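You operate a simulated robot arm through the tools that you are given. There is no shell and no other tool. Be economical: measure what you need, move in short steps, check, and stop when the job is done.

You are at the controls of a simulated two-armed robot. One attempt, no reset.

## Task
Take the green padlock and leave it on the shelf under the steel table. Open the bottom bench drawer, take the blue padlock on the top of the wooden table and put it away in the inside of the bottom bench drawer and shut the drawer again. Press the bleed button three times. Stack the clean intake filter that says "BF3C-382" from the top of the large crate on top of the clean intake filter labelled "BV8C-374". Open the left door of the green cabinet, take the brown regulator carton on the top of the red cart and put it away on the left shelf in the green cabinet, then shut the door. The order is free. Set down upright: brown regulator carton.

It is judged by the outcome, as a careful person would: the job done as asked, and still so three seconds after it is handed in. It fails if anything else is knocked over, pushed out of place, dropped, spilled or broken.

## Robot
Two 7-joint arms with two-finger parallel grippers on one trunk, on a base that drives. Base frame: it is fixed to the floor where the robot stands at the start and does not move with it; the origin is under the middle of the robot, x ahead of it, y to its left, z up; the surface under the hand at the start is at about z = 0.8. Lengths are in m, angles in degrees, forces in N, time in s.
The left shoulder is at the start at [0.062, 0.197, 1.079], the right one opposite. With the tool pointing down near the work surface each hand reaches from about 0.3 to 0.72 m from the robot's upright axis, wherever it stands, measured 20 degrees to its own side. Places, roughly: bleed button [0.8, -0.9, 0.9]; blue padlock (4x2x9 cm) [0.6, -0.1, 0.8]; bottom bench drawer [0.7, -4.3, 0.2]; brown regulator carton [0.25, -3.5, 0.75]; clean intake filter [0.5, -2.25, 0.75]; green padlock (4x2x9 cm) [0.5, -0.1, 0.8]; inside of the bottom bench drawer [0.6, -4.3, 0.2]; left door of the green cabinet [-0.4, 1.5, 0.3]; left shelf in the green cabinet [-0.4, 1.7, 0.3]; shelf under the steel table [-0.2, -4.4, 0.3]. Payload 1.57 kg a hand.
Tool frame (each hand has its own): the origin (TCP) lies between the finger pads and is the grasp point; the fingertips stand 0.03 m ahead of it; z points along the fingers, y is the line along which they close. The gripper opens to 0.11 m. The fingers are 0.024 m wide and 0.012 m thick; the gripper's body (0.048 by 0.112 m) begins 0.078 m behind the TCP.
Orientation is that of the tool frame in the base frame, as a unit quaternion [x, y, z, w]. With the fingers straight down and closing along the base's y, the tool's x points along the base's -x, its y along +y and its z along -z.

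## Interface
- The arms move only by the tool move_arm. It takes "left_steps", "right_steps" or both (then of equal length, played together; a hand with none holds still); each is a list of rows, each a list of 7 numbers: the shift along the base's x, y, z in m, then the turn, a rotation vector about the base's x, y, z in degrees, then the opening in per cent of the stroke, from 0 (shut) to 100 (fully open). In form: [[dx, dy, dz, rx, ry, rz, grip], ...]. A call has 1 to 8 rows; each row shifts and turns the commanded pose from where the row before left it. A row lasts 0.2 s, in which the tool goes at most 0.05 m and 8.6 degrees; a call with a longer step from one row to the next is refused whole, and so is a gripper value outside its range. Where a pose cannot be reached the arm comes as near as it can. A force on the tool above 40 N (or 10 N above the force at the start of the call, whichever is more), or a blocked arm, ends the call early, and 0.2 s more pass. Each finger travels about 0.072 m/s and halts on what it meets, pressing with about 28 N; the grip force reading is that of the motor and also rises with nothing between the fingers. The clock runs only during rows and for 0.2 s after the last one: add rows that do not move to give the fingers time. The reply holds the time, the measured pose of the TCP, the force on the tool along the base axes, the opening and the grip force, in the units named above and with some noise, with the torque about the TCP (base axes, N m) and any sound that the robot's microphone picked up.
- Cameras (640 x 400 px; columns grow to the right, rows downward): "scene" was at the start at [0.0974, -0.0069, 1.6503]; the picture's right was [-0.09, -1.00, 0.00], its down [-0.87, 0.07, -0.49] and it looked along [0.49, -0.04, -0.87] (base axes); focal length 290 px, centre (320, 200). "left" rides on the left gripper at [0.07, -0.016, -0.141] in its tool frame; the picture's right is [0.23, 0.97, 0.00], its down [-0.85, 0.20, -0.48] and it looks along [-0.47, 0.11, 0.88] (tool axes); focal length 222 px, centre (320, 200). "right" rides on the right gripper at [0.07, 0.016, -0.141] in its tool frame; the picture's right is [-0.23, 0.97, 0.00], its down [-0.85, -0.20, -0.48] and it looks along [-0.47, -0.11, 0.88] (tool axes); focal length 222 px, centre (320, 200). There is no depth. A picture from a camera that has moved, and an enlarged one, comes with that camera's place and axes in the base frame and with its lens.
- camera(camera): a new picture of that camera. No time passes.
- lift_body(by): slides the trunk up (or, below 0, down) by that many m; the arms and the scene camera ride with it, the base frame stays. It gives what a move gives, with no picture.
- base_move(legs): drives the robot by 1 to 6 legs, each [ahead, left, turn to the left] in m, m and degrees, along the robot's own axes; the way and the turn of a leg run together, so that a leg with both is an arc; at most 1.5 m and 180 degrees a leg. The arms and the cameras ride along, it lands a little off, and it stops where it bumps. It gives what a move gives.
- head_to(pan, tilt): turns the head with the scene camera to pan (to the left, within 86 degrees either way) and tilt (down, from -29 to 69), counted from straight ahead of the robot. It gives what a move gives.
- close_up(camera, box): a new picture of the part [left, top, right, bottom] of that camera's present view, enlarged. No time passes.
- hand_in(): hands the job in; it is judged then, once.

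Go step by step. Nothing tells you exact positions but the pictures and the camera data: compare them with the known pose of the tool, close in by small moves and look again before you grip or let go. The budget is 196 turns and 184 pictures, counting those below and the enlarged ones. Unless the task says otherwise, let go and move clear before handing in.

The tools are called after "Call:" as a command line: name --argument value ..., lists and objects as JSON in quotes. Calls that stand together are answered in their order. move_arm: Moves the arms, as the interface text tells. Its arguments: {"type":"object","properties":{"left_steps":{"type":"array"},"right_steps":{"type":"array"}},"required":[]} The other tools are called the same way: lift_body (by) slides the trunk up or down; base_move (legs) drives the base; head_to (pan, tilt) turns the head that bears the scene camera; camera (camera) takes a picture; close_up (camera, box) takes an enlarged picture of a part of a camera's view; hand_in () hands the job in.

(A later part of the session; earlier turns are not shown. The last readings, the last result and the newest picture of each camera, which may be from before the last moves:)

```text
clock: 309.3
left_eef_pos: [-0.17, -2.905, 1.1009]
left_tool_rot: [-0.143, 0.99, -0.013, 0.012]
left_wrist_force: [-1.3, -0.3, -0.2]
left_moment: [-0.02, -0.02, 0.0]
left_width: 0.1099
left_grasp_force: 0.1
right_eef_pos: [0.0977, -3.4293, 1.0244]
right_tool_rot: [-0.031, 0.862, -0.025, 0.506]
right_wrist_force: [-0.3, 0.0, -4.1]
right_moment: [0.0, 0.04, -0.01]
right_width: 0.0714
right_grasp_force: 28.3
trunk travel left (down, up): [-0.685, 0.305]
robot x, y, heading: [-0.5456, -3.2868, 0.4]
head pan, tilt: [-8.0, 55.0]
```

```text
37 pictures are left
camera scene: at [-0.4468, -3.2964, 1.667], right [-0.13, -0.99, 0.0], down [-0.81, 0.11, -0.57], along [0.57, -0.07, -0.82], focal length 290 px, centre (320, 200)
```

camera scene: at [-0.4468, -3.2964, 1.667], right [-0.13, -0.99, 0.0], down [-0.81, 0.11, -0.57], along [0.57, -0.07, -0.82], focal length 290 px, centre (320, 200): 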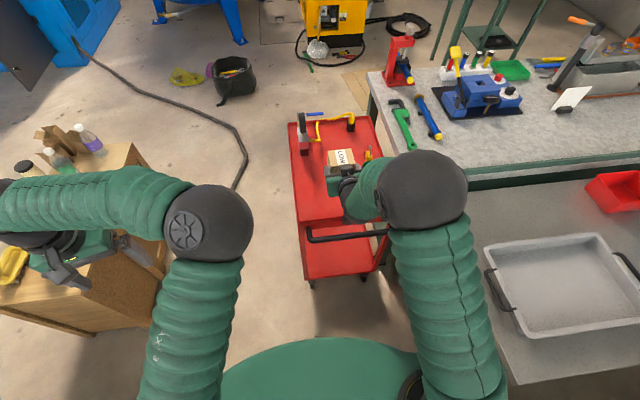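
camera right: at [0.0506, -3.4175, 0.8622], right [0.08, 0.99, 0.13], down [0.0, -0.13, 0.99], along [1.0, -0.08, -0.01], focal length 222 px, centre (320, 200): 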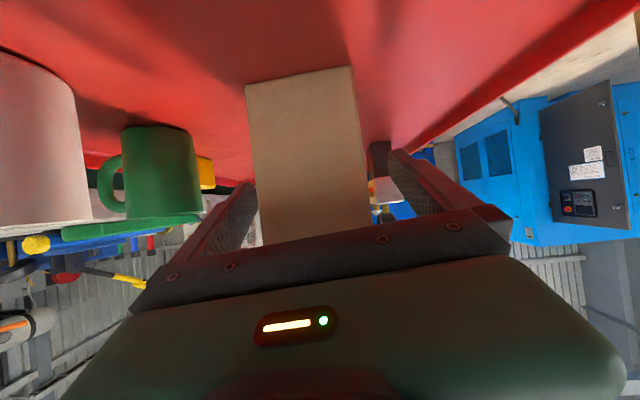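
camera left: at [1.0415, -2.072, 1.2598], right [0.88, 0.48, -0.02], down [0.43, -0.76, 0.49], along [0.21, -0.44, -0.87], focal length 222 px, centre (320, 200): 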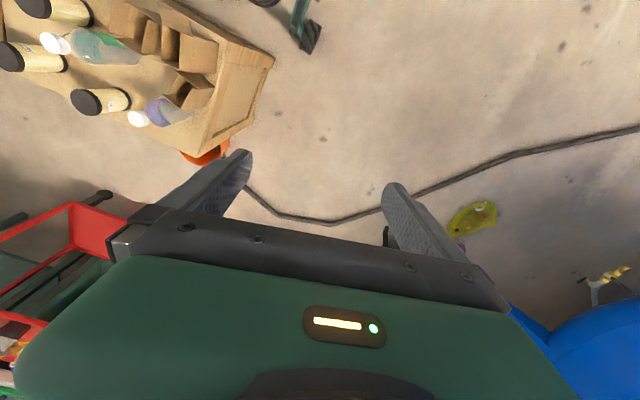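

Carton is held upright. Now back out, turn left and drive up the aisle to the green cabinet.

Call:
base_move --legs '[[-0.2, 0, 0], [0, 0, 90], [1.5, 0, 0], [1.5, 0, 0], [0.75, -0.55, 0]]'

Call:
head_to --pan 8 --tilt 45

Call:
camera --camera "scene"

```text
clock: 333.3
left_eef_pos: [-0.7312, 0.8454, 1.1004]
left_tool_rot: [0.803, -0.596, 0.001, -0.018]
left_wrist_force: [0.4, 0.7, 0.1]
left_moment: [-0.03, -0.01, 0.0]
left_width: 0.1099
left_grasp_force: 0.0
right_eef_pos: [-0.2104, 1.1173, 1.0252]
right_tool_rot: [0.634, -0.584, -0.342, -0.374]
right_wrist_force: [-0.1, -0.6, -4.7]
right_moment: [-0.07, 0.01, 0.0]
right_width: 0.0704
right_grasp_force: 28.2
trunk travel left (down, up): [-0.685, 0.305]
robot x, y, heading: [-0.3487, 0.4677, 91.0]
head pan, tilt: [-8.0, 55.0]
```

```text
clock: 334.1
left_eef_pos: [-0.7301, 0.844, 1.1016]
left_tool_rot: [0.803, -0.595, 0.0, -0.019]
left_wrist_force: [-0.8, 0.6, 0.1]
left_moment: [0.01, 0.02, 0.01]
left_width: 0.1101
left_grasp_force: 0.1
right_eef_pos: [-0.2088, 1.1155, 1.0245]
right_tool_rot: [0.635, -0.583, -0.343, -0.373]
right_wrist_force: [-0.1, 0.4, -5.5]
right_moment: [-0.02, -0.01, 0.02]
right_width: 0.0705
right_grasp_force: 28.3
trunk travel left (down, up): [-0.685, 0.305]
robot x, y, heading: [-0.3474, 0.4668, 90.8]
head pan, tilt: [8.0, 45.0]
```

```text
36 pictures are left
camera scene: at [-0.3617, 0.5822, 1.6802], right [0.99, 0.16, 0.0], down [0.11, -0.7, -0.7], along [-0.11, 0.7, -0.71], focal length 290 px, centre (320, 200)
```

scene: 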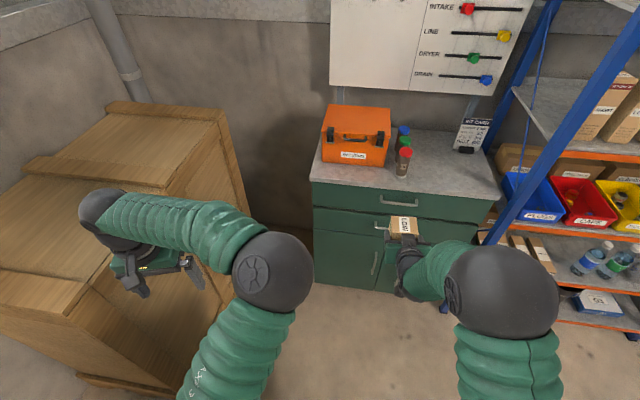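

I see the cabinet (left door x≈-0.53…-0.2). Shift right 0.25 and ahead 0.2, pull the carton back a little, then lower the trunk.

Call:
base_move --legs '[[0, -0.25, -0.8], [0.2, 0, 0]]'

Call:
move_arm --right_steps '[[0.02, -0.035, 0, 0, 0, 0, 30], [0.02, -0.035, 0, 0, 0, 0, 30], [0.02, -0.035, 0, 0, 0, 0, 30]]'

Call:
lift_body --by -0.3

Call:
lift_body --by -0.25

Call:
head_to --pan 12 --tilt 42

Call:
camera --camera "scene"

```text
clock: 337.1
left_eef_pos: [-0.4697, 1.0498, 1.1028]
left_tool_rot: [0.798, -0.603, -0.002, -0.018]
left_wrist_force: [0.4, 0.2, 0.7]
left_moment: [-0.02, 0.03, 0.03]
left_width: 0.1103
left_grasp_force: 0.2
right_eef_pos: [0.0561, 1.311, 1.0258]
right_tool_rot: [0.627, -0.591, -0.34, -0.377]
right_wrist_force: [-0.2, -0.3, -4.5]
right_moment: [-0.04, 0.0, -0.04]
right_width: 0.0702
right_grasp_force: 28.5
trunk travel left (down, up): [-0.685, 0.305]
robot x, y, heading: [-0.0983, 0.6649, 90.0]
head pan, tilt: [8.0, 45.0]
```

```text
clock: 337.9
left_eef_pos: [-0.4721, 1.0508, 1.1025]
left_tool_rot: [0.799, -0.601, 0.001, -0.018]
left_wrist_force: [0.4, -0.2, -0.7]
left_moment: [0.01, 0.0, 0.0]
left_width: 0.11
left_grasp_force: 0.0
right_eef_pos: [0.1167, 1.207, 1.0241]
right_tool_rot: [0.628, -0.591, -0.339, -0.376]
right_wrist_force: [0.0, 0.0, -4.3]
right_moment: [-0.04, 0.0, 0.04]
right_width: 0.0703
right_grasp_force: 28.6
trunk travel left (down, up): [-0.685, 0.305]
robot x, y, heading: [-0.0967, 0.6676, 90.0]
head pan, tilt: [8.0, 45.0]
```

```text
clock: 340.9
left_eef_pos: [-0.4744, 1.0501, 0.8019]
left_tool_rot: [0.799, -0.602, 0.0, -0.019]
left_wrist_force: [0.6, 0.3, 0.8]
left_moment: [-0.03, 0.0, 0.01]
left_width: 0.11
left_grasp_force: 0.0
right_eef_pos: [0.1146, 1.2055, 0.7237]
right_tool_rot: [0.628, -0.591, -0.338, -0.377]
right_wrist_force: [-0.2, 0.4, -3.1]
right_moment: [-0.02, -0.01, -0.03]
right_width: 0.0705
right_grasp_force: 28.4
trunk travel left (down, up): [-0.385, 0.605]
robot x, y, heading: [-0.0981, 0.6674, 89.9]
head pan, tilt: [8.0, 45.0]
```

```text
clock: 343.4
left_eef_pos: [-0.4737, 1.0497, 0.5515]
left_tool_rot: [0.798, -0.602, 0.001, -0.019]
left_wrist_force: [0.4, -0.1, -0.1]
left_moment: [0.01, -0.01, 0.0]
left_width: 0.11
left_grasp_force: 0.1
right_eef_pos: [0.1142, 1.206, 0.4745]
right_tool_rot: [0.628, -0.59, -0.339, -0.377]
right_wrist_force: [0.1, 0.5, -5.4]
right_moment: [-0.01, 0.01, -0.01]
right_width: 0.0703
right_grasp_force: 28.0
trunk travel left (down, up): [-0.135, 0.855]
robot x, y, heading: [-0.1006, 0.6671, 90.0]
head pan, tilt: [8.0, 45.0]
```

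```text
clock: 344.1
left_eef_pos: [-0.4743, 1.0497, 0.5513]
left_tool_rot: [0.798, -0.602, 0.0, -0.019]
left_wrist_force: [0.3, -0.3, -0.1]
left_moment: [-0.01, 0.05, 0.01]
left_width: 0.1099
left_grasp_force: 0.1
right_eef_pos: [0.115, 1.2052, 0.4754]
right_tool_rot: [0.627, -0.591, -0.339, -0.378]
right_wrist_force: [0.1, 0.2, -4.6]
right_moment: [-0.01, -0.01, 0.02]
right_width: 0.0702
right_grasp_force: 27.7
trunk travel left (down, up): [-0.135, 0.855]
robot x, y, heading: [-0.0958, 0.6696, 89.6]
head pan, tilt: [12.0, 42.0]
```

```text
35 pictures are left
camera scene: at [-0.1164, 0.7825, 1.1341], right [0.98, 0.21, 0.0], down [0.14, -0.66, -0.74], along [-0.15, 0.73, -0.67], focal length 290 px, centre (320, 200)
```

scene: 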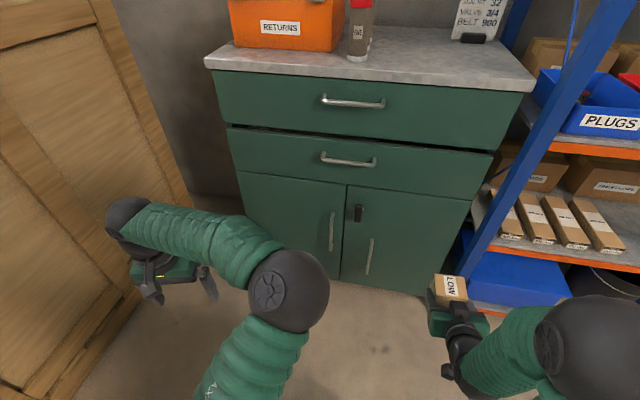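

Left-door handle: vertical bar at x≈-0.213, z 0.27–0.47, bar y≈1.45. I orient the left hand 60° forward and bring it in front of the handle.

Call:
move_arm --left_steps '[[0.028, 0.032, -0.016, 7.43, 0.81, -1.32, 70], [0.028, 0.032, -0.016, 7.43, 0.81, -1.32, 60], [0.028, 0.032, -0.016, 7.43, 0.81, -1.32, 50], [0.028, 0.032, -0.016, 7.43, 0.81, -1.32, 50], [0.028, 0.032, -0.016, 7.43, 0.81, -1.32, 50], [0.028, 0.032, -0.016, 7.43, 0.81, -1.32, 50], [0.028, 0.032, -0.016, 7.43, 0.81, -1.32, 50], [0.028, 0.032, -0.016, 7.43, 0.81, -1.32, 50]]'

Call:
camera --camera "left"

Call:
camera --camera "scene"

```text
clock: 344.8
left_eef_pos: [-0.4913, 1.0843, 0.5214]
left_tool_rot: [0.832, -0.532, -0.102, -0.115]
left_wrist_force: [-0.5, -0.6, 0.7]
left_moment: [-0.02, -0.01, 0.04]
left_width: 0.0547
left_grasp_force: 0.1
right_eef_pos: [0.1134, 1.2049, 0.4748]
right_tool_rot: [0.628, -0.59, -0.339, -0.377]
right_wrist_force: [-0.5, 0.8, -4.3]
right_moment: [-0.07, -0.01, 0.0]
right_width: 0.0707
right_grasp_force: 27.2
trunk travel left (down, up): [-0.135, 0.855]
robot x, y, heading: [-0.0943, 0.6692, 89.9]
head pan, tilt: [12.0, 42.0]
stopped in row 3 (left hand): the arm was blocked; the commanded pose is now the measured one
```

```text
34 pictures are left
camera left: at [-0.4416, 0.9889, 0.6372], right [-0.79, -0.59, -0.15], down [-0.51, 0.51, 0.69], along [-0.33, 0.62, -0.71], focal length 222 px, centre (320, 200)
```

left: 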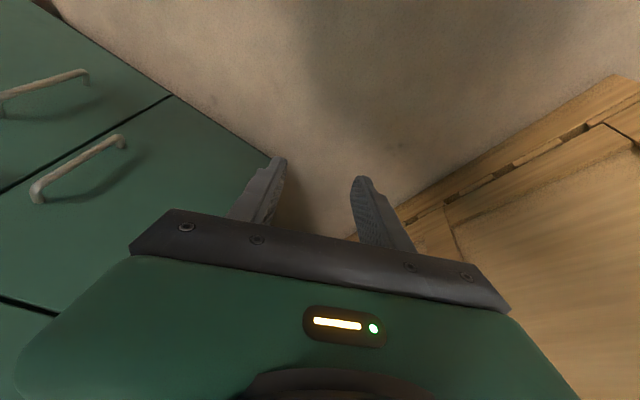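

```text
33 pictures are left
camera scene: at [-0.1167, 0.7823, 1.1346], right [0.98, 0.21, 0.0], down [0.14, -0.66, -0.74], along [-0.15, 0.73, -0.67], focal length 290 px, centre (320, 200)
```

scene: 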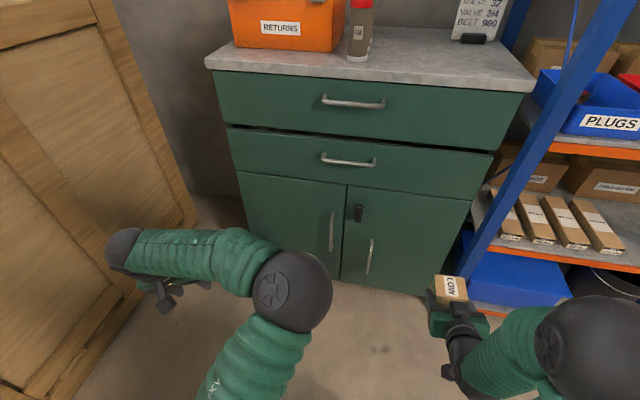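

The left arm is folded the "wrong" way and can't move inward. I test whether it can tilt forward while extending straight ahead; if so I'll shift the base to suit it.

Call:
move_arm --left_steps '[[0, 0.02, 0, 7.4, 0.8, -1.3, 50], [0, 0.02, 0, 7.4, 0.8, -1.3, 50], [0, 0.02, 0, 7.4, 0.8, -1.3, 50], [0, 0.02, 0, 7.4, 0.8, -1.3, 50], [0, 0.02, 0, 7.4, 0.8, -1.3, 50]]'

```text
clock: 345.9
left_eef_pos: [-0.4884, 1.185, 0.5214]
left_tool_rot: [0.714, -0.527, -0.289, -0.359]
left_wrist_force: [1.1, -0.2, 0.6]
left_moment: [0.03, 0.01, 0.0]
left_width: 0.0551
left_grasp_force: 0.0
right_eef_pos: [0.1145, 1.2054, 0.4758]
right_tool_rot: [0.627, -0.591, -0.338, -0.378]
right_wrist_force: [0.3, 1.0, -4.4]
right_moment: [-0.04, 0.0, 0.01]
right_width: 0.0703
right_grasp_force: 28.1
trunk travel left (down, up): [-0.135, 0.855]
robot x, y, heading: [-0.0962, 0.6711, 90.1]
head pan, tilt: [12.0, 42.0]
```

Tilting works. Now test moving inward in this pose.

Call:
move_arm --left_steps '[[0.03, 0.015, -0.01, 0, 0, 0, 50], [0.03, 0.015, -0.01, 0, 0, 0, 50], [0.03, 0.015, -0.01, 0, 0, 0, 50], [0.03, 0.015, -0.01, 0, 0, 0, 50], [0.03, 0.015, -0.01, 0, 0, 0, 50]]'

Call:
camera --camera "left"

```text
clock: 347.1
left_eef_pos: [-0.3371, 1.2604, 0.4723]
left_tool_rot: [0.715, -0.527, -0.289, -0.357]
left_wrist_force: [-0.3, 0.0, -0.4]
left_moment: [0.01, 0.0, 0.01]
left_width: 0.0548
left_grasp_force: 0.0
right_eef_pos: [0.1167, 1.2055, 0.4756]
right_tool_rot: [0.627, -0.59, -0.34, -0.378]
right_wrist_force: [0.6, 0.0, -4.8]
right_moment: [-0.05, 0.01, 0.03]
right_width: 0.0702
right_grasp_force: 27.7
trunk travel left (down, up): [-0.135, 0.855]
robot x, y, heading: [-0.0992, 0.6686, 90.1]
head pan, tilt: [12.0, 42.0]
```

```text
32 pictures are left
camera left: at [-0.297, 1.1105, 0.5012], right [-0.87, -0.31, -0.38], down [-0.41, 0.04, 0.91], along [-0.27, 0.95, -0.16], focal length 222 px, centre (320, 200)
```

left: 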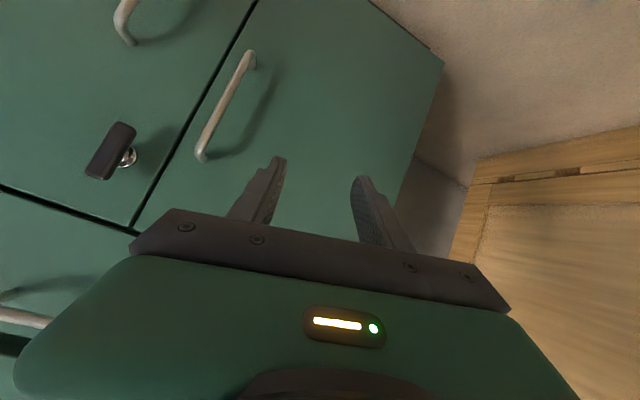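

Handle bar refined: x≈-0.2125, z 0.30–0.457. Square up the hand and move in front of the bar.

Call:
move_arm --left_steps '[[0.032, 0.029, -0.011, 0, 6, -5.3, 50], [0.032, 0.029, -0.011, 0, 6, -5.3, 50], [0.032, 0.03, -0.011, 0, 0, 0, 50], [0.031, 0.03, -0.011, 0, 0, 0, 50], [0, 0, 0, 0, 0, 0, 50]]'

Call:
camera --camera "left"

```text
clock: 348.4
left_eef_pos: [-0.2103, 1.3767, 0.4274]
left_tool_rot: [0.629, -0.625, -0.327, -0.326]
left_wrist_force: [0.9, 0.4, -0.7]
left_moment: [0.05, 0.01, -0.05]
left_width: 0.0549
left_grasp_force: 0.2
right_eef_pos: [0.1148, 1.2051, 0.4742]
right_tool_rot: [0.627, -0.59, -0.34, -0.378]
right_wrist_force: [0.0, -1.1, -3.6]
right_moment: [-0.04, 0.0, -0.02]
right_width: 0.0701
right_grasp_force: 28.0
trunk travel left (down, up): [-0.135, 0.855]
robot x, y, heading: [-0.0982, 0.6683, 89.9]
head pan, tilt: [12.0, 42.0]
```

```text
31 pictures are left
camera left: at [-0.1934, 1.2211, 0.4504], right [-0.97, -0.14, -0.19], down [-0.2, 0.1, 0.98], along [-0.12, 0.99, -0.12], focal length 222 px, centre (320, 200)
```

left: 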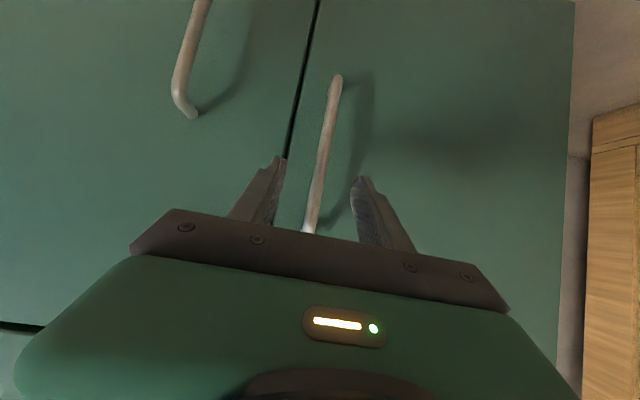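

Bar sits between the fingers. Advance and grip.

Call:
move_arm --left_steps '[[-0.001, 0.033, -0.023, 0, 0, 0, 50], [-0.001, 0.028, -0.02, 0, 0, 0, 50], [0, 0, 0, 0, 0, 0, 25], [0, 0, 0, 0, 0, 0, 0], [0, 0, 0, 0, 0, 0, 0]]'

Call:
camera --camera "left"

```text
clock: 349.0
left_eef_pos: [-0.2066, 1.4266, 0.3856]
left_tool_rot: [0.631, -0.629, -0.322, -0.32]
left_wrist_force: [4.1, -76.4, 46.2]
left_moment: [2.04, -1.44, -2.4]
left_width: 0.0327
left_grasp_force: 2.5
right_eef_pos: [0.114, 1.2022, 0.478]
right_tool_rot: [0.627, -0.59, -0.341, -0.378]
right_wrist_force: [-0.1, 0.5, -4.2]
right_moment: [-0.05, 0.04, 0.02]
right_width: 0.0701
right_grasp_force: 28.4
trunk travel left (down, up): [-0.135, 0.855]
robot x, y, heading: [-0.0952, 0.6657, 90.0]
head pan, tilt: [12.0, 42.0]
stopped in row 3 (left hand): the force on the tool passed its limit at 145 N (the readings are from after the stop); the commanded pose is now the measured one
```

```text
30 pictures are left
camera left: at [-0.1918, 1.2713, 0.4111], right [-0.97, -0.14, -0.18], down [-0.2, 0.11, 0.97], along [-0.11, 0.98, -0.14], focal length 222 px, centre (320, 200)
```

left: 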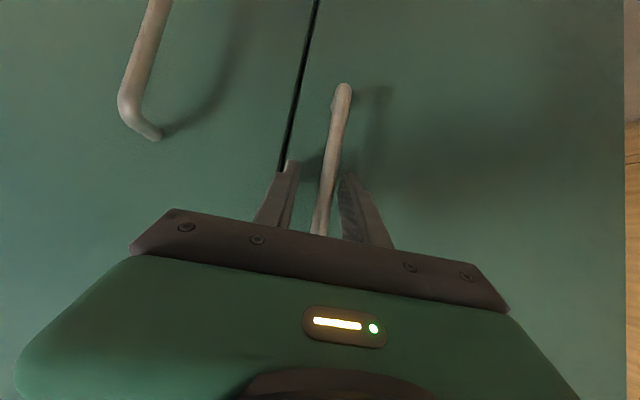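

Tips touched the door. Ease back 1 cm and close on the bar.

Call:
move_arm --left_steps '[[-0.001, -0.01, 0.005, 0, 0, 0, 30], [0, 0, 0, 0, 0, 0, 15], [0, 0, 0, 0, 0, 0, 0], [0, 0, 0, 0, 0, 0, 0]]'

Call:
camera --camera "left"

```text
clock: 350.0
left_eef_pos: [-0.2114, 1.4196, 0.3853]
left_tool_rot: [0.631, -0.629, -0.322, -0.32]
left_wrist_force: [0.2, 0.5, -0.7]
left_moment: [0.63, -0.29, -0.08]
left_width: 0.0121
left_grasp_force: 29.0
right_eef_pos: [0.1138, 1.2045, 0.4764]
right_tool_rot: [0.627, -0.59, -0.34, -0.378]
right_wrist_force: [-0.1, -0.5, -4.3]
right_moment: [-0.04, 0.01, -0.02]
right_width: 0.0703
right_grasp_force: 28.2
trunk travel left (down, up): [-0.135, 0.855]
robot x, y, heading: [-0.0999, 0.6689, 89.8]
head pan, tilt: [12.0, 42.0]
```

```text
29 pictures are left
camera left: at [-0.1951, 1.2649, 0.4125], right [-0.97, -0.14, -0.18], down [-0.2, 0.12, 0.97], along [-0.11, 0.98, -0.14], focal length 222 px, centre (320, 200)
```

left: 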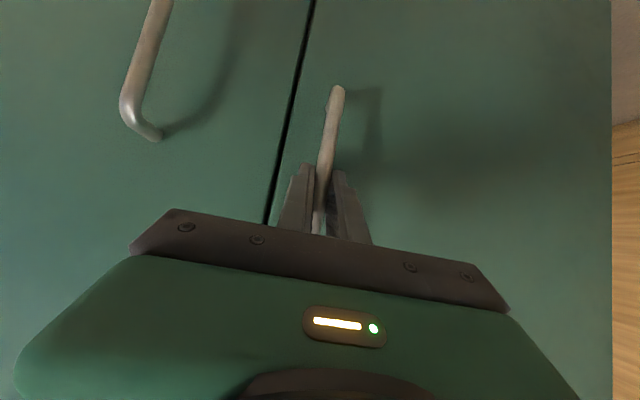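

Gripped on the handle (12 mm). Pull the door along its arc (hinge at x≈-0.53).

Call:
move_arm --left_steps '[[-0.0047, -0.0275, 0, 0, 0, -5, 0], [-0.0071, -0.0271, 0, 0, 0, -5, 0], [-0.0095, -0.0263, 0, 0, 0, -5, 0], [-0.0116, -0.0254, 0, 0, 0, -5, 0]]'

Call:
camera --camera "scene"

```text
clock: 351.0
left_eef_pos: [-0.2465, 1.3136, 0.3876]
left_tool_rot: [-0.513, 0.728, 0.263, 0.371]
left_wrist_force: [-9.5, 5.7, 7.6]
left_moment: [-0.78, -0.12, 0.12]
left_width: 0.012
left_grasp_force: 29.2
right_eef_pos: [0.1132, 1.2037, 0.4766]
right_tool_rot: [0.627, -0.59, -0.339, -0.379]
right_wrist_force: [0.2, -0.6, -4.4]
right_moment: [-0.06, -0.01, -0.03]
right_width: 0.0702
right_grasp_force: 28.1
trunk travel left (down, up): [-0.135, 0.855]
robot x, y, heading: [-0.0998, 0.6659, 89.9]
head pan, tilt: [12.0, 42.0]
```

```text
28 pictures are left
camera scene: at [-0.1182, 0.7823, 1.1348], right [0.98, 0.21, 0.0], down [0.14, -0.66, -0.74], along [-0.15, 0.73, -0.67], focal length 290 px, centre (320, 200)
```

scene: 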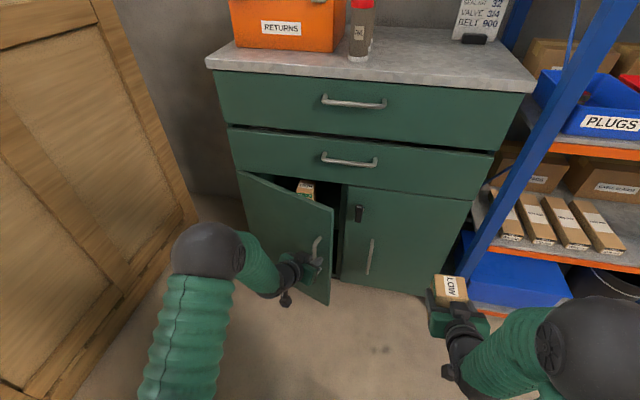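

The door opens well, and the left arm has unfolded to its normal posture. Continue the arc.

Call:
move_arm --left_steps '[[-0.0139, -0.0243, 0, 0, 0, -5, 0], [-0.0159, -0.023, 0, 0, 0, -5, 0], [-0.0179, -0.0215, 0, 0, 0, -5, 0], [-0.0196, -0.0199, 0, 0, 0, -5, 0], [-0.0214, -0.0181, 0, 0, 0, -5, 0], [-0.0228, -0.0161, 0, 0, 0, -5, 0], [-0.0241, -0.0141, 0, 0, 0, -5, 0], [-0.0253, -0.012, 0, 0, 0, -5, 0]]'

Call:
camera --camera "scene"

```text
clock: 352.8
left_eef_pos: [-0.4069, 1.1681, 0.3854]
left_tool_rot: [-0.236, 0.859, 0.122, 0.439]
left_wrist_force: [-15.7, 35.2, 3.9]
left_moment: [-0.21, -0.52, 0.17]
left_width: 0.0118
left_grasp_force: 29.1
right_eef_pos: [0.1131, 1.2057, 0.4762]
right_tool_rot: [0.628, -0.59, -0.339, -0.377]
right_wrist_force: [0.2, 0.6, -4.9]
right_moment: [-0.05, 0.01, 0.02]
right_width: 0.07
right_grasp_force: 27.5
trunk travel left (down, up): [-0.135, 0.855]
robot x, y, heading: [-0.0969, 0.6697, 89.8]
head pan, tilt: [12.0, 42.0]
```

```text
27 pictures are left
camera scene: at [-0.1196, 0.7843, 1.1344], right [0.98, 0.21, 0.0], down [0.14, -0.66, -0.74], along [-0.15, 0.72, -0.67], focal length 290 px, centre (320, 200)
```

scene: 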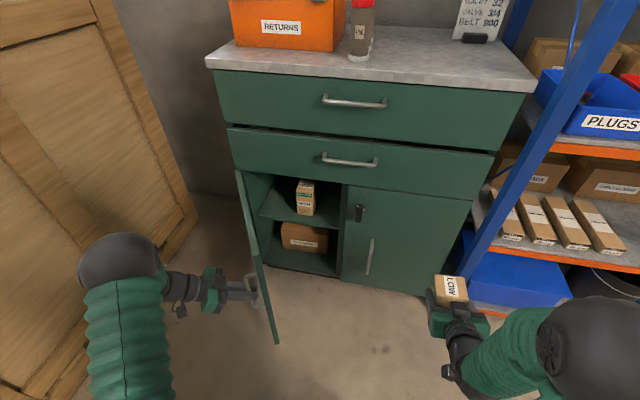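

Door is ~65° open. A bit further, with a correction for the radial tension.

Call:
move_arm --left_steps '[[-0.02, 0.003, 0, 0, 0, -5, 0], [-0.024, 0.0, 0, 0, 0, -5, 0], [-0.024, 0.003, 0, 0, 0, -5, 0], [-0.024, 0.005, 0, 0, 0, -5, 0]]'

Call:
camera --camera "scene"

```text
clock: 353.4
left_eef_pos: [-0.4377, 1.1568, 0.3866]
left_tool_rot: [-0.165, 0.874, 0.075, 0.451]
left_wrist_force: [3.2, -8.4, 13.3]
left_moment: [0.63, 0.56, -0.13]
left_width: 0.0123
left_grasp_force: 29.4
right_eef_pos: [0.1139, 1.2032, 0.4778]
right_tool_rot: [0.628, -0.589, -0.34, -0.377]
right_wrist_force: [1.3, 0.3, -5.0]
right_moment: [-0.04, -0.02, -0.02]
right_width: 0.0699
right_grasp_force: 27.8
trunk travel left (down, up): [-0.135, 0.855]
robot x, y, heading: [-0.0947, 0.6666, 90.1]
head pan, tilt: [12.0, 42.0]
stopped in row 2 (left hand): the force on the tool passed its limit at 58 N (the readings are from after the stop); the commanded pose is now the measured one
```

```text
26 pictures are left
camera scene: at [-0.1159, 0.7795, 1.1351], right [0.98, 0.21, 0.0], down [0.14, -0.66, -0.74], along [-0.15, 0.73, -0.67], focal length 290 px, centre (320, 200)
```

scene: 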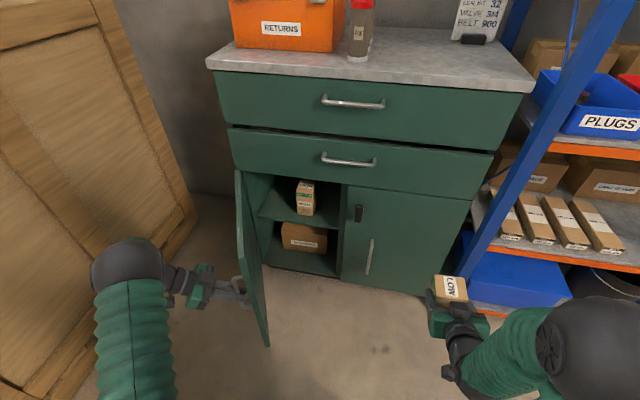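

Door is ~75° open, revealing a shelf with one small carton on it. I'll look closely at the free space.

Call:
close_up --camera "scene" --box '[220, 150, 380, 290]'

Call:
move_arm --left_steps '[[0, 0, 0, 0, 0, 0, 25], [0, 0, 0, 0, 0, 0, 45], [-0.023, -0.009, 0.017, 0, 0, 0, 45], [-0.03, -0.011, 0.022, 0, 0, 0, 45], [-0.03, -0.011, 0.022, 0, 0, 0, 45], [0, -0.02, 0.04, 0, 0, 0, 45], [0.0, -0.02, 0.04, 0, 0, 0, 45]]'

```text
2.86 times, centred on (300, 220) of scene
camera zoom: at [-0.1159, 0.7795, 1.1351], right [0.98, 0.21, 0.0], down [0.14, -0.66, -0.74], along [-0.15, 0.73, -0.67], focal length 830 px, centre (377, 143)
```

zoom: 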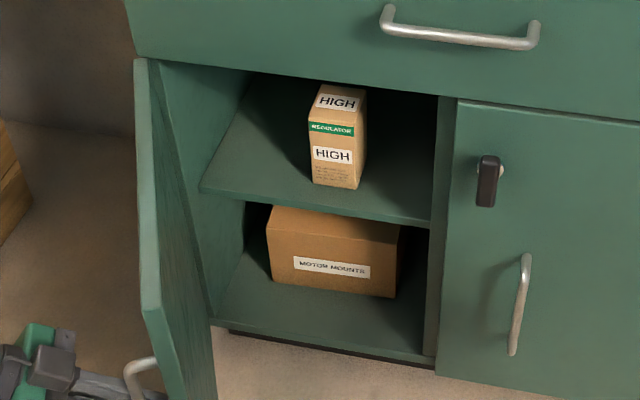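

```text
clock: 355.0
left_eef_pos: [-0.5198, 1.0864, 0.5252]
left_tool_rot: [-0.167, 0.874, 0.075, 0.45]
left_wrist_force: [-0.5, -0.5, -0.1]
left_moment: [0.01, 0.03, -0.02]
left_width: 0.0494
left_grasp_force: 0.0
right_eef_pos: [0.1147, 1.203, 0.4782]
right_tool_rot: [0.627, -0.59, -0.34, -0.378]
right_wrist_force: [0.3, -0.4, -3.6]
right_moment: [-0.03, -0.02, 0.0]
right_width: 0.0701
right_grasp_force: 27.9
trunk travel left (down, up): [-0.135, 0.855]
robot x, y, heading: [-0.0979, 0.6663, 90.0]
head pan, tilt: [12.0, 42.0]
```

Shelf z≈0.34, front edge y≈1.505; free slot left of the "HIGH" carton: x -0.506…-0.363. I want the door wider open: I swing the left hand round to point into the cabinet and nudge the door from inside.

Call:
move_arm --left_steps '[[0, -0.03, 0.01, 0, 0, 8, 20], [0.01, -0.02, 0, 0, 0, 8, 0], [0.025, 0, 0, 0, 0, 8, 0], [0.03, 0, 0, 0, 0, 8, 0], [0.03, 0, 0, 0, 0, 8, 0], [0.03, 0.01, -0.01, 0, 0, 8, 0], [0.03, 0.02, -0.01, 0, 0, 8, 0], [0.02, 0.03, -0.02, 0, 0, 8, 0]]'

Call:
camera --camera "scene"

```text
clock: 356.8
left_eef_pos: [-0.3864, 1.1431, 0.5035]
left_tool_rot: [-0.604, 0.655, 0.3, 0.34]
left_wrist_force: [0.1, -0.1, 0.6]
left_moment: [-0.01, -0.01, 0.03]
left_width: 0.0002
left_grasp_force: 21.6
left hand out of reach, approached as far as the arm can: row 6, 7, 8
right_eef_pos: [0.1151, 1.2034, 0.4751]
right_tool_rot: [0.627, -0.59, -0.34, -0.378]
right_wrist_force: [0.2, -0.2, -3.3]
right_moment: [-0.04, 0.05, 0.03]
right_width: 0.0701
right_grasp_force: 27.6
trunk travel left (down, up): [-0.135, 0.855]
robot x, y, heading: [-0.096, 0.6648, 90.0]
head pan, tilt: [12.0, 42.0]
```

```text
24 pictures are left
camera scene: at [-0.1153, 0.7825, 1.1343], right [0.98, 0.21, 0.0], down [0.14, -0.66, -0.74], along [-0.15, 0.72, -0.67], focal length 290 px, centre (320, 200)
```

scene: 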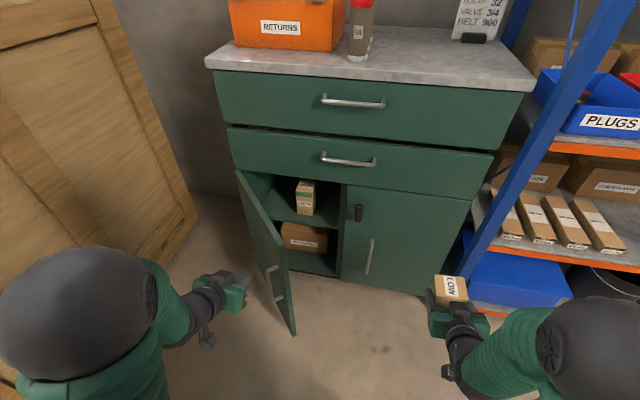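

The door swung back to ~50° and my hand is still outside it. I back the base 0.15 m for arm room, then bring the left hand around the door's tip.

Call:
base_move --legs '[[-0.15, 0, 0]]'

Call:
move_arm --left_steps '[[0.04, 0, -0.01, 0, 0, 4, 0], [0.04, 0.01, -0.01, 0, 0, 4, 0], [0.04, 0.02, -0.01, 0, 0, 2, 0], [0.035, 0.03, -0.01, 0, 0, 0, 0], [0.02, 0.04, -0.01, 0, 0, 0, 0], [0, 0.045, 0, 0, 0, 0, 0], [0, 0.045, 0, 0, 0, 0, 0], [0, 0.045, 0, 0, 0, 0, 0]]'

Call:
camera --camera "scene"

```text
clock: 358.1
left_eef_pos: [-0.3872, 0.9933, 0.5038]
left_tool_rot: [-0.605, 0.653, 0.302, 0.341]
left_wrist_force: [-0.4, -0.1, 0.8]
left_moment: [-0.01, 0.02, -0.01]
left_width: 0.0
left_grasp_force: 21.2
right_eef_pos: [0.1134, 1.0552, 0.477]
right_tool_rot: [0.628, -0.589, -0.341, -0.378]
right_wrist_force: [-0.2, -1.5, -4.2]
right_moment: [-0.05, 0.0, -0.02]
right_width: 0.0698
right_grasp_force: 27.8
trunk travel left (down, up): [-0.135, 0.855]
robot x, y, heading: [-0.0969, 0.5191, 89.7]
head pan, tilt: [12.0, 42.0]
```

```text
clock: 359.9
left_eef_pos: [-0.2165, 1.248, 0.4525]
left_tool_rot: [0.659, -0.599, -0.329, -0.314]
left_wrist_force: [0.1, 0.5, 0.7]
left_moment: [0.0, 0.0, -0.02]
left_width: 0.0
left_grasp_force: 21.8
left hand out of reach, approached as far as the arm can: row 1
right_eef_pos: [0.1134, 1.0542, 0.4771]
right_tool_rot: [0.628, -0.589, -0.341, -0.378]
right_wrist_force: [-0.7, -0.3, -4.4]
right_moment: [-0.02, 0.02, -0.01]
right_width: 0.0699
right_grasp_force: 27.7
trunk travel left (down, up): [-0.135, 0.855]
robot x, y, heading: [-0.0947, 0.5181, 90.0]
head pan, tilt: [12.0, 42.0]
```

```text
23 pictures are left
camera scene: at [-0.1153, 0.6338, 1.1346], right [0.98, 0.21, 0.0], down [0.14, -0.66, -0.74], along [-0.16, 0.72, -0.67], focal length 290 px, centre (320, 200)
```

scene: 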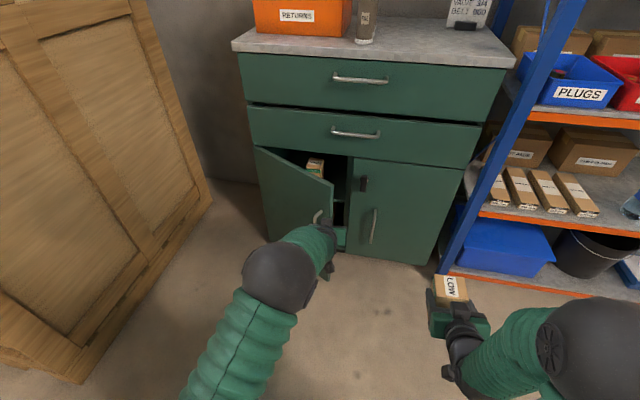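

The door was pushed by my own hand to ~30°. I'll regrasp its handle: pull back, yaw the hand normal to the door and line up.

Call:
move_arm --left_steps '[[0, -0.04, 0, 0, 0, -4, 20], [0, -0.03, 0, 0, 0, -5, 45], [-0.03, 0, 0, 0, 0, -8, 45], [-0.03, 0, 0, 0, 0, -8, 45], [-0.03, 0.01, -0.01, 0, 0, -8, 45], [0, 0.01, -0.005, 0, 0, 0, 45]]'

Call:
camera --camera "left"

```text
clock: 361.3
left_eef_pos: [-0.3077, 1.1997, 0.4393]
left_tool_rot: [-0.463, 0.76, 0.228, 0.395]
left_wrist_force: [-0.7, 0.1, 0.6]
left_moment: [0.0, 0.03, 0.04]
left_width: 0.0497
left_grasp_force: 0.1
right_eef_pos: [0.1152, 1.0539, 0.4777]
right_tool_rot: [0.628, -0.589, -0.341, -0.378]
right_wrist_force: [0.4, -0.4, -4.8]
right_moment: [-0.04, 0.03, 0.03]
right_width: 0.0698
right_grasp_force: 28.1
trunk travel left (down, up): [-0.135, 0.855]
robot x, y, heading: [-0.0961, 0.5203, 89.9]
head pan, tilt: [12.0, 42.0]
```

```text
22 pictures are left
camera left: at [-0.3666, 1.0558, 0.4651], right [-0.92, 0.34, -0.2], down [-0.14, 0.2, 0.97], along [0.37, 0.92, -0.14], focal length 222 px, centre (320, 200)
```

left: 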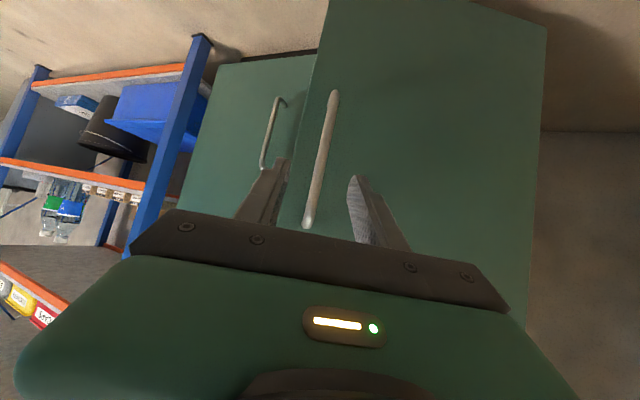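

Bar is between the fingers again. Advance and close.

Call:
move_arm --left_steps '[[0.016, 0.03, -0.024, 0, 0, 0, 45], [0.014, 0.026, -0.021, 0, 0, 0, 45], [0, 0, 0, 0, 0, 0, 25], [0, 0, 0, 0, 0, 0, 0], [0, 0, 0, 0, 0, 0, 0]]'

```text
clock: 362.5
left_eef_pos: [-0.2806, 1.2574, 0.3929]
left_tool_rot: [-0.463, 0.76, 0.228, 0.394]
left_wrist_force: [-8.2, 5.0, 1.3]
left_moment: [0.24, 0.46, 0.25]
left_width: 0.0119
left_grasp_force: 29.3
right_eef_pos: [0.1138, 1.0541, 0.4788]
right_tool_rot: [0.628, -0.588, -0.341, -0.378]
right_wrist_force: [0.1, 0.2, -4.4]
right_moment: [0.01, 0.0, -0.01]
right_width: 0.0698
right_grasp_force: 27.9
trunk travel left (down, up): [-0.135, 0.855]
robot x, y, heading: [-0.0951, 0.5202, 89.9]
head pan, tilt: [12.0, 42.0]
```

Gripped. Re-fitted hinge at (-0.518, 1.454), radius 0.308. Pull along the refined arc.

Call:
move_arm --left_steps '[[-0.018, -0.02, 0, 0, 0, -5, 0], [-0.0197, -0.0183, 0, 0, 0, -5, 0], [-0.0212, -0.0165, 0, 0, 0, -5, 0], [-0.0226, -0.0145, 0, 0, 0, -5, 0], [-0.0238, -0.0126, 0, 0, 0, -5, 0], [-0.0247, -0.0104, 0, 0, 0, -5, 0], [-0.0256, -0.0082, 0, 0, 0, -5, 0]]'

Call:
move_arm --left_steps '[[-0.0262, -0.0059, 0, 0, 0, -5, 0], [-0.0266, -0.0037, 0, 0, 0, -5, 0], [-0.0269, -0.0013, 0, 0, 0, -5, 0], [-0.0268, 0.001, 0, 0, 0, -5, 0]]'

Call:
camera --camera "scene"

```text
clock: 364.1
left_eef_pos: [-0.4332, 1.1553, 0.3921]
left_tool_rot: [-0.212, 0.865, 0.095, 0.445]
left_wrist_force: [-1.0, 2.4, -7.5]
left_moment: [0.1, 0.63, 0.17]
left_width: 0.0116
left_grasp_force: 29.5
right_eef_pos: [0.1133, 1.0551, 0.4776]
right_tool_rot: [0.628, -0.589, -0.34, -0.379]
right_wrist_force: [-0.1, -0.1, -4.5]
right_moment: [-0.02, -0.02, 0.01]
right_width: 0.0696
right_grasp_force: 28.4
trunk travel left (down, up): [-0.135, 0.855]
robot x, y, heading: [-0.095, 0.5173, 89.9]
head pan, tilt: [12.0, 42.0]
```

```text
clock: 364.7
left_eef_pos: [-0.4737, 1.1444, 0.3933]
left_tool_rot: [-0.159, 0.877, 0.076, 0.447]
left_wrist_force: [-5.0, 12.3, -18.7]
left_moment: [0.26, 0.18, 0.41]
left_width: 0.0118
left_grasp_force: 29.1
left hand out of reach, approached as far as the arm can: row 2
right_eef_pos: [0.1127, 1.0542, 0.4783]
right_tool_rot: [0.628, -0.589, -0.339, -0.379]
right_wrist_force: [-0.2, -0.8, -5.3]
right_moment: [-0.02, -0.02, 0.02]
right_width: 0.07
right_grasp_force: 27.4
trunk travel left (down, up): [-0.135, 0.855]
robot x, y, heading: [-0.0946, 0.5207, 90.2]
head pan, tilt: [12.0, 42.0]
stopped in row 2 (left hand): the force on the tool passed its limit at 65 N (the readings are from after the stop); the commanded pose is now the measured one
```

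```text
21 pictures are left
camera scene: at [-0.1215, 0.6363, 1.1339], right [0.98, 0.21, 0.0], down [0.14, -0.66, -0.74], along [-0.15, 0.72, -0.67], focal length 290 px, centre (320, 200)
```

scene: 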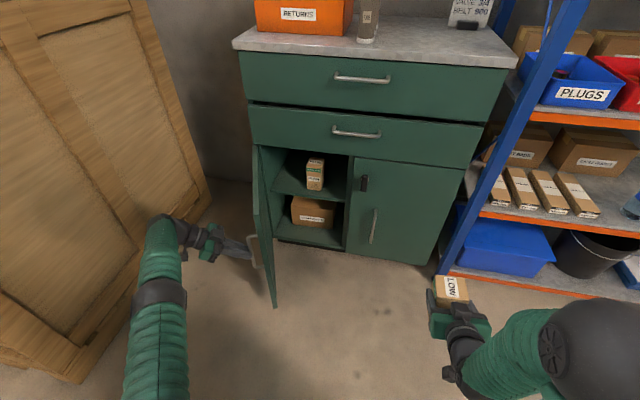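

Door ~82° open. Release, back the fingers straight out, then raise the left hand well above the door before anything else.

Call:
move_arm --left_steps '[[0, 0, 0, 0, 0, 0, 25], [0, 0, 0, 0, 0, 0, 50], [0, 0, 0, 0, 0, 0, 50], [-0.023, -0.007, 0.018, 0, 0, 0, 50], [-0.03, -0.009, 0.022, 0, 0, 0, 50], [-0.03, -0.009, 0.022, 0, 0, 0, 50], [0, 0, 0.045, 0, 0, 0, 50], [0, 0, 0.045, 0, 0, 0, 50]]'

Call:
move_arm --left_steps '[[0, 0, 0.045, 0, -4, 0, 50], [0, 0, 0.045, 0, -4, 0, 50], [0, -0.01, 0.045, 0, -4, 0, 50], [0, -0.01, 0.045, 0, -4, 0, 50], [0, -0.01, 0.045, 0, 0, 0, 50], [0, 0, 0.04, 0, 0, 0, 50]]'

Call:
camera --camera "scene"

```text
clock: 366.5
left_eef_pos: [-0.5361, 1.0982, 0.5549]
left_tool_rot: [-0.157, 0.876, 0.078, 0.449]
left_wrist_force: [0.0, 0.6, -0.3]
left_moment: [0.02, 0.01, 0.02]
left_width: 0.0551
left_grasp_force: 0.0
left hand out of reach, approached as far as the arm can: row 5, 6
right_eef_pos: [0.1142, 1.0524, 0.4785]
right_tool_rot: [0.628, -0.588, -0.341, -0.379]
right_wrist_force: [0.3, -0.5, -4.5]
right_moment: [-0.01, -0.01, 0.01]
right_width: 0.0697
right_grasp_force: 27.8
trunk travel left (down, up): [-0.135, 0.855]
robot x, y, heading: [-0.0969, 0.5217, 90.0]
head pan, tilt: [12.0, 42.0]
```

```text
clock: 367.9
left_eef_pos: [-0.4861, 1.0652, 0.7682]
left_tool_rot: [-0.167, 0.805, 0.055, 0.566]
left_wrist_force: [0.6, -0.7, -0.6]
left_moment: [0.0, -0.01, 0.01]
left_width: 0.055
left_grasp_force: 0.1
left hand out of reach, approached as far as the arm can: row 1, 2, 3, 4, 5, 6
right_eef_pos: [0.1132, 1.0527, 0.4785]
right_tool_rot: [0.627, -0.589, -0.34, -0.38]
right_wrist_force: [0.0, 1.1, -4.5]
right_moment: [-0.05, 0.0, -0.01]
right_width: 0.0697
right_grasp_force: 28.0
trunk travel left (down, up): [-0.135, 0.855]
robot x, y, heading: [-0.0998, 0.5156, 90.0]
head pan, tilt: [12.0, 42.0]
```

```text
20 pictures are left
camera scene: at [-0.1177, 0.6333, 1.1345], right [0.98, 0.21, 0.0], down [0.14, -0.66, -0.74], along [-0.15, 0.72, -0.67], focal length 290 px, centre (320, 200)
```

scene: 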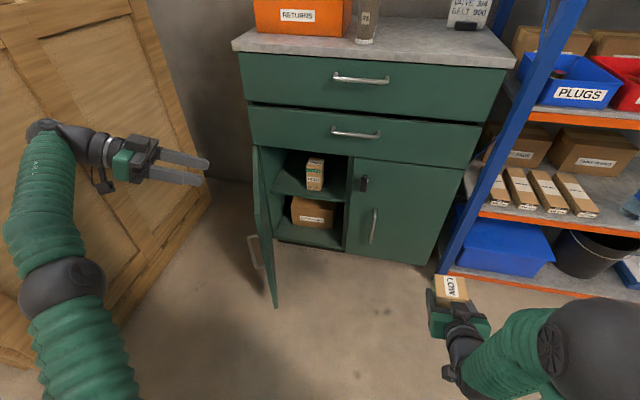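

The door stays open. I turn the left hand to point forward and keep it high, so it won't hit the big crate when I shift left.

Call:
move_arm --left_steps '[[0.02, -0.01, 0, 0, 0, 8, 50], [0.02, -0.01, 0, 0, 0, 8, 50], [0.02, -0.01, 0, 0, 0, 8, 50], [0.02, 0, 0, 0, 0, 8, 50], [0.02, 0, 0, 0, 0, 8, 50], [0.0, 0, 0, 0, 0, 8, 50], [0, 0, 0, 0, 0, 8, 50]]'

Call:
camera --camera "scene"

```text
clock: 369.5
left_eef_pos: [-0.3835, 1.0344, 0.7724]
left_tool_rot: [-0.525, 0.634, 0.315, 0.473]
left_wrist_force: [0.7, -0.7, -0.1]
left_moment: [-0.01, -0.04, -0.01]
left_width: 0.0545
left_grasp_force: 0.1
right_eef_pos: [0.1149, 1.0528, 0.4785]
right_tool_rot: [0.627, -0.589, -0.341, -0.379]
right_wrist_force: [-0.4, 0.1, -4.6]
right_moment: [-0.02, -0.02, 0.01]
right_width: 0.0699
right_grasp_force: 28.0
trunk travel left (down, up): [-0.135, 0.855]
robot x, y, heading: [-0.0962, 0.519, 90.0]
head pan, tilt: [12.0, 42.0]
```

```text
19 pictures are left
camera scene: at [-0.1155, 0.6321, 1.1347], right [0.98, 0.21, 0.0], down [0.14, -0.66, -0.74], along [-0.15, 0.73, -0.67], focal length 290 px, centre (320, 200)
```

scene: 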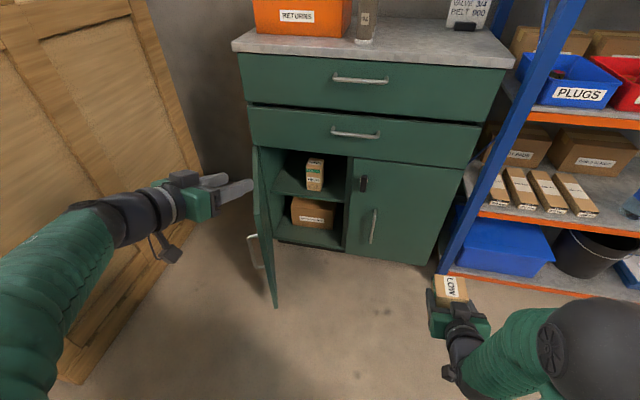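

Shift the base left 0.2, then ahead 0.2.

Call:
base_move --legs '[[0, 0.2, 0], [0.2, 0, 0]]'

Call:
camera --camera "scene"

Call:
camera --camera "right"

```text
clock: 372.3
left_eef_pos: [-0.5848, 1.2322, 0.7706]
left_tool_rot: [-0.526, 0.634, 0.314, 0.472]
left_wrist_force: [-0.4, -0.8, 0.4]
left_moment: [0.01, 0.0, -0.01]
left_width: 0.0549
left_grasp_force: 0.2
right_eef_pos: [-0.0878, 1.2524, 0.4779]
right_tool_rot: [0.628, -0.589, -0.341, -0.379]
right_wrist_force: [0.2, 0.1, -4.9]
right_moment: [-0.06, 0.02, 0.02]
right_width: 0.0699
right_grasp_force: 27.7
trunk travel left (down, up): [-0.135, 0.855]
robot x, y, heading: [-0.297, 0.7173, 90.0]
head pan, tilt: [12.0, 42.0]
```

```text
18 pictures are left
camera scene: at [-0.3164, 0.8317, 1.1346], right [0.98, 0.21, 0.0], down [0.14, -0.66, -0.74], along [-0.16, 0.72, -0.67], focal length 290 px, centre (320, 200)
```

scene: 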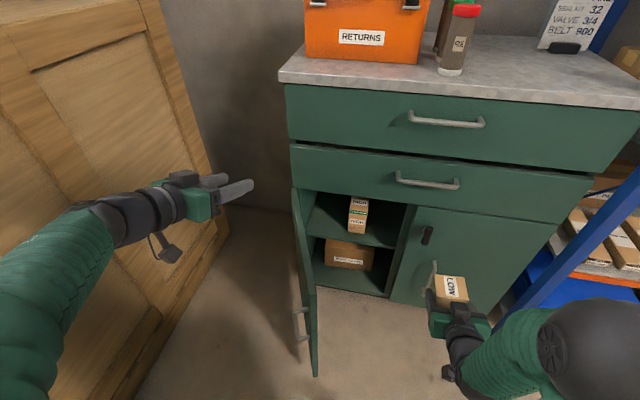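

```text
17 pictures are left
camera right: at [-0.0998, 1.0939, 0.4849], right [-0.99, 0.09, 0.13], down [0.13, 0.0, 0.99], along [0.09, 1.0, -0.01], focal length 222 px, centre (320, 200)
```

right: 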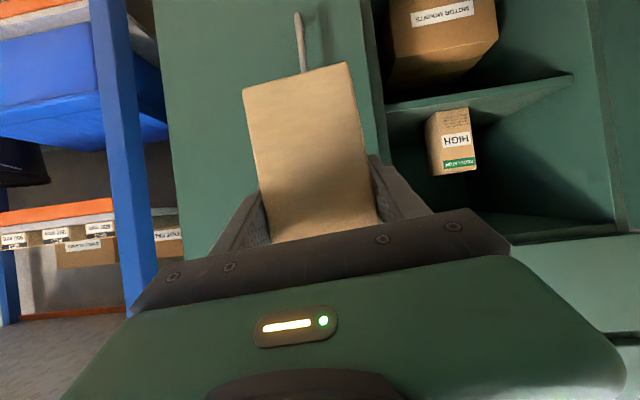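

Right camera confirms: shelf z≈0.335–0.34, left wall x≈-0.512, "HIGH" carton spans x -0.372…-0.303, front y≈1.55. Slot centre x≈-0.442. I move the base 8 cm ahead (hand pulled back first), then bring the carton across in front of the opening.

Call:
move_arm --right_steps '[[0, -0.035, 0, 0, 0, 0, 30], [0, -0.035, 0, 0, 0, 0, 30]]'

Call:
base_move --legs '[[0.08, 0, 0]]'

Call:
move_arm --right_steps '[[-0.04, 0, -0.005, 0, 0, 0, 30], [-0.045, 0, -0.005, 0, 0, 0, 30], [-0.045, 0, -0.005, 0, 0, 0, 30], [-0.045, 0.01, -0.005, 0, 0, 0, 30], [-0.045, 0.015, -0.01, 0, 0, 0, 30], [-0.045, 0.015, -0.01, 0, 0, 0, 30], [-0.045, 0.015, -0.008, 0, 0, 0, 30], [0, 0, 0, 0, 0, 0, 30]]'

Call:
camera --camera "right"

Call:
camera --camera "scene"

```text
clock: 372.9
left_eef_pos: [-0.5853, 1.2326, 0.7726]
left_tool_rot: [-0.526, 0.633, 0.315, 0.472]
left_wrist_force: [-0.6, -0.3, 0.3]
left_moment: [0.0, -0.02, 0.02]
left_width: 0.0549
left_grasp_force: 0.0
right_eef_pos: [-0.0861, 1.2326, 0.4715]
right_tool_rot: [0.627, -0.588, -0.342, -0.379]
right_wrist_force: [-0.2, 0.3, -5.1]
right_moment: [-0.08, 0.01, -0.04]
right_width: 0.0699
right_grasp_force: 27.5
right hand out of reach, approached as far as the arm can: row 1, 2
trunk travel left (down, up): [-0.135, 0.855]
robot x, y, heading: [-0.2988, 0.7219, 90.3]
head pan, tilt: [12.0, 42.0]
```

```text
clock: 374.0
left_eef_pos: [-0.5864, 1.3135, 0.7729]
left_tool_rot: [-0.526, 0.633, 0.315, 0.473]
left_wrist_force: [-0.4, -0.6, -0.5]
left_moment: [0.02, 0.02, 0.0]
left_width: 0.0552
left_grasp_force: 0.1
right_eef_pos: [-0.0871, 1.3146, 0.4719]
right_tool_rot: [0.628, -0.588, -0.342, -0.378]
right_wrist_force: [-0.3, -0.4, -4.7]
right_moment: [-0.09, -0.05, 0.0]
right_width: 0.07
right_grasp_force: 28.1
trunk travel left (down, up): [-0.135, 0.855]
robot x, y, heading: [-0.3009, 0.8005, 89.9]
head pan, tilt: [12.0, 42.0]
```

```text
clock: 375.6
left_eef_pos: [-0.5866, 1.3133, 0.769]
left_tool_rot: [-0.525, 0.633, 0.315, 0.474]
left_wrist_force: [0.8, 0.5, 0.4]
left_moment: [-0.01, 0.0, 0.03]
left_width: 0.055
left_grasp_force: 0.0
right_eef_pos: [-0.3097, 1.4104, 0.4324]
right_tool_rot: [-0.571, 0.638, 0.319, 0.406]
right_wrist_force: [-0.2, 0.1, -3.9]
right_moment: [-0.06, -0.02, 0.0]
right_width: 0.0699
right_grasp_force: 28.0
trunk travel left (down, up): [-0.135, 0.855]
robot x, y, heading: [-0.2972, 0.7999, 90.3]
head pan, tilt: [12.0, 42.0]
stopped in row 8 (right hand): the arm was blocked; the commanded pose is now the measured one
```

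```text
16 pictures are left
camera right: at [-0.3492, 1.2555, 0.4374], right [-0.96, 0.25, 0.14], down [0.14, -0.04, 0.99], along [0.25, 0.97, 0.01], focal length 222 px, centre (320, 200)
```

right: 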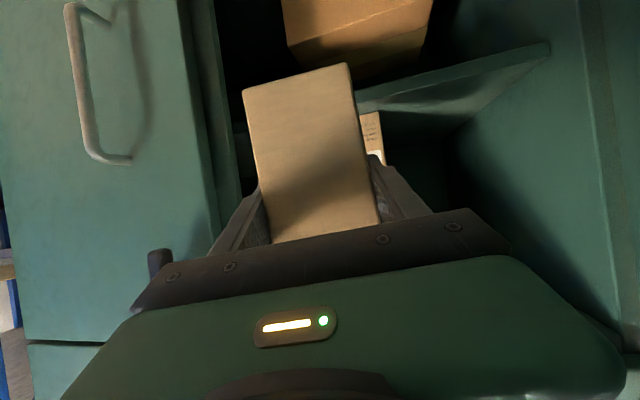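

```text
15 pictures are left
camera scene: at [-0.3188, 0.9134, 1.132], right [0.98, 0.21, 0.0], down [0.14, -0.66, -0.74], along [-0.16, 0.72, -0.67], focal length 290 px, centre (320, 200)
```

scene: 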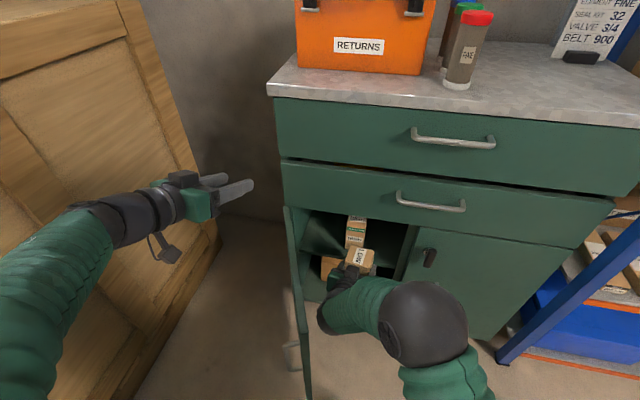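

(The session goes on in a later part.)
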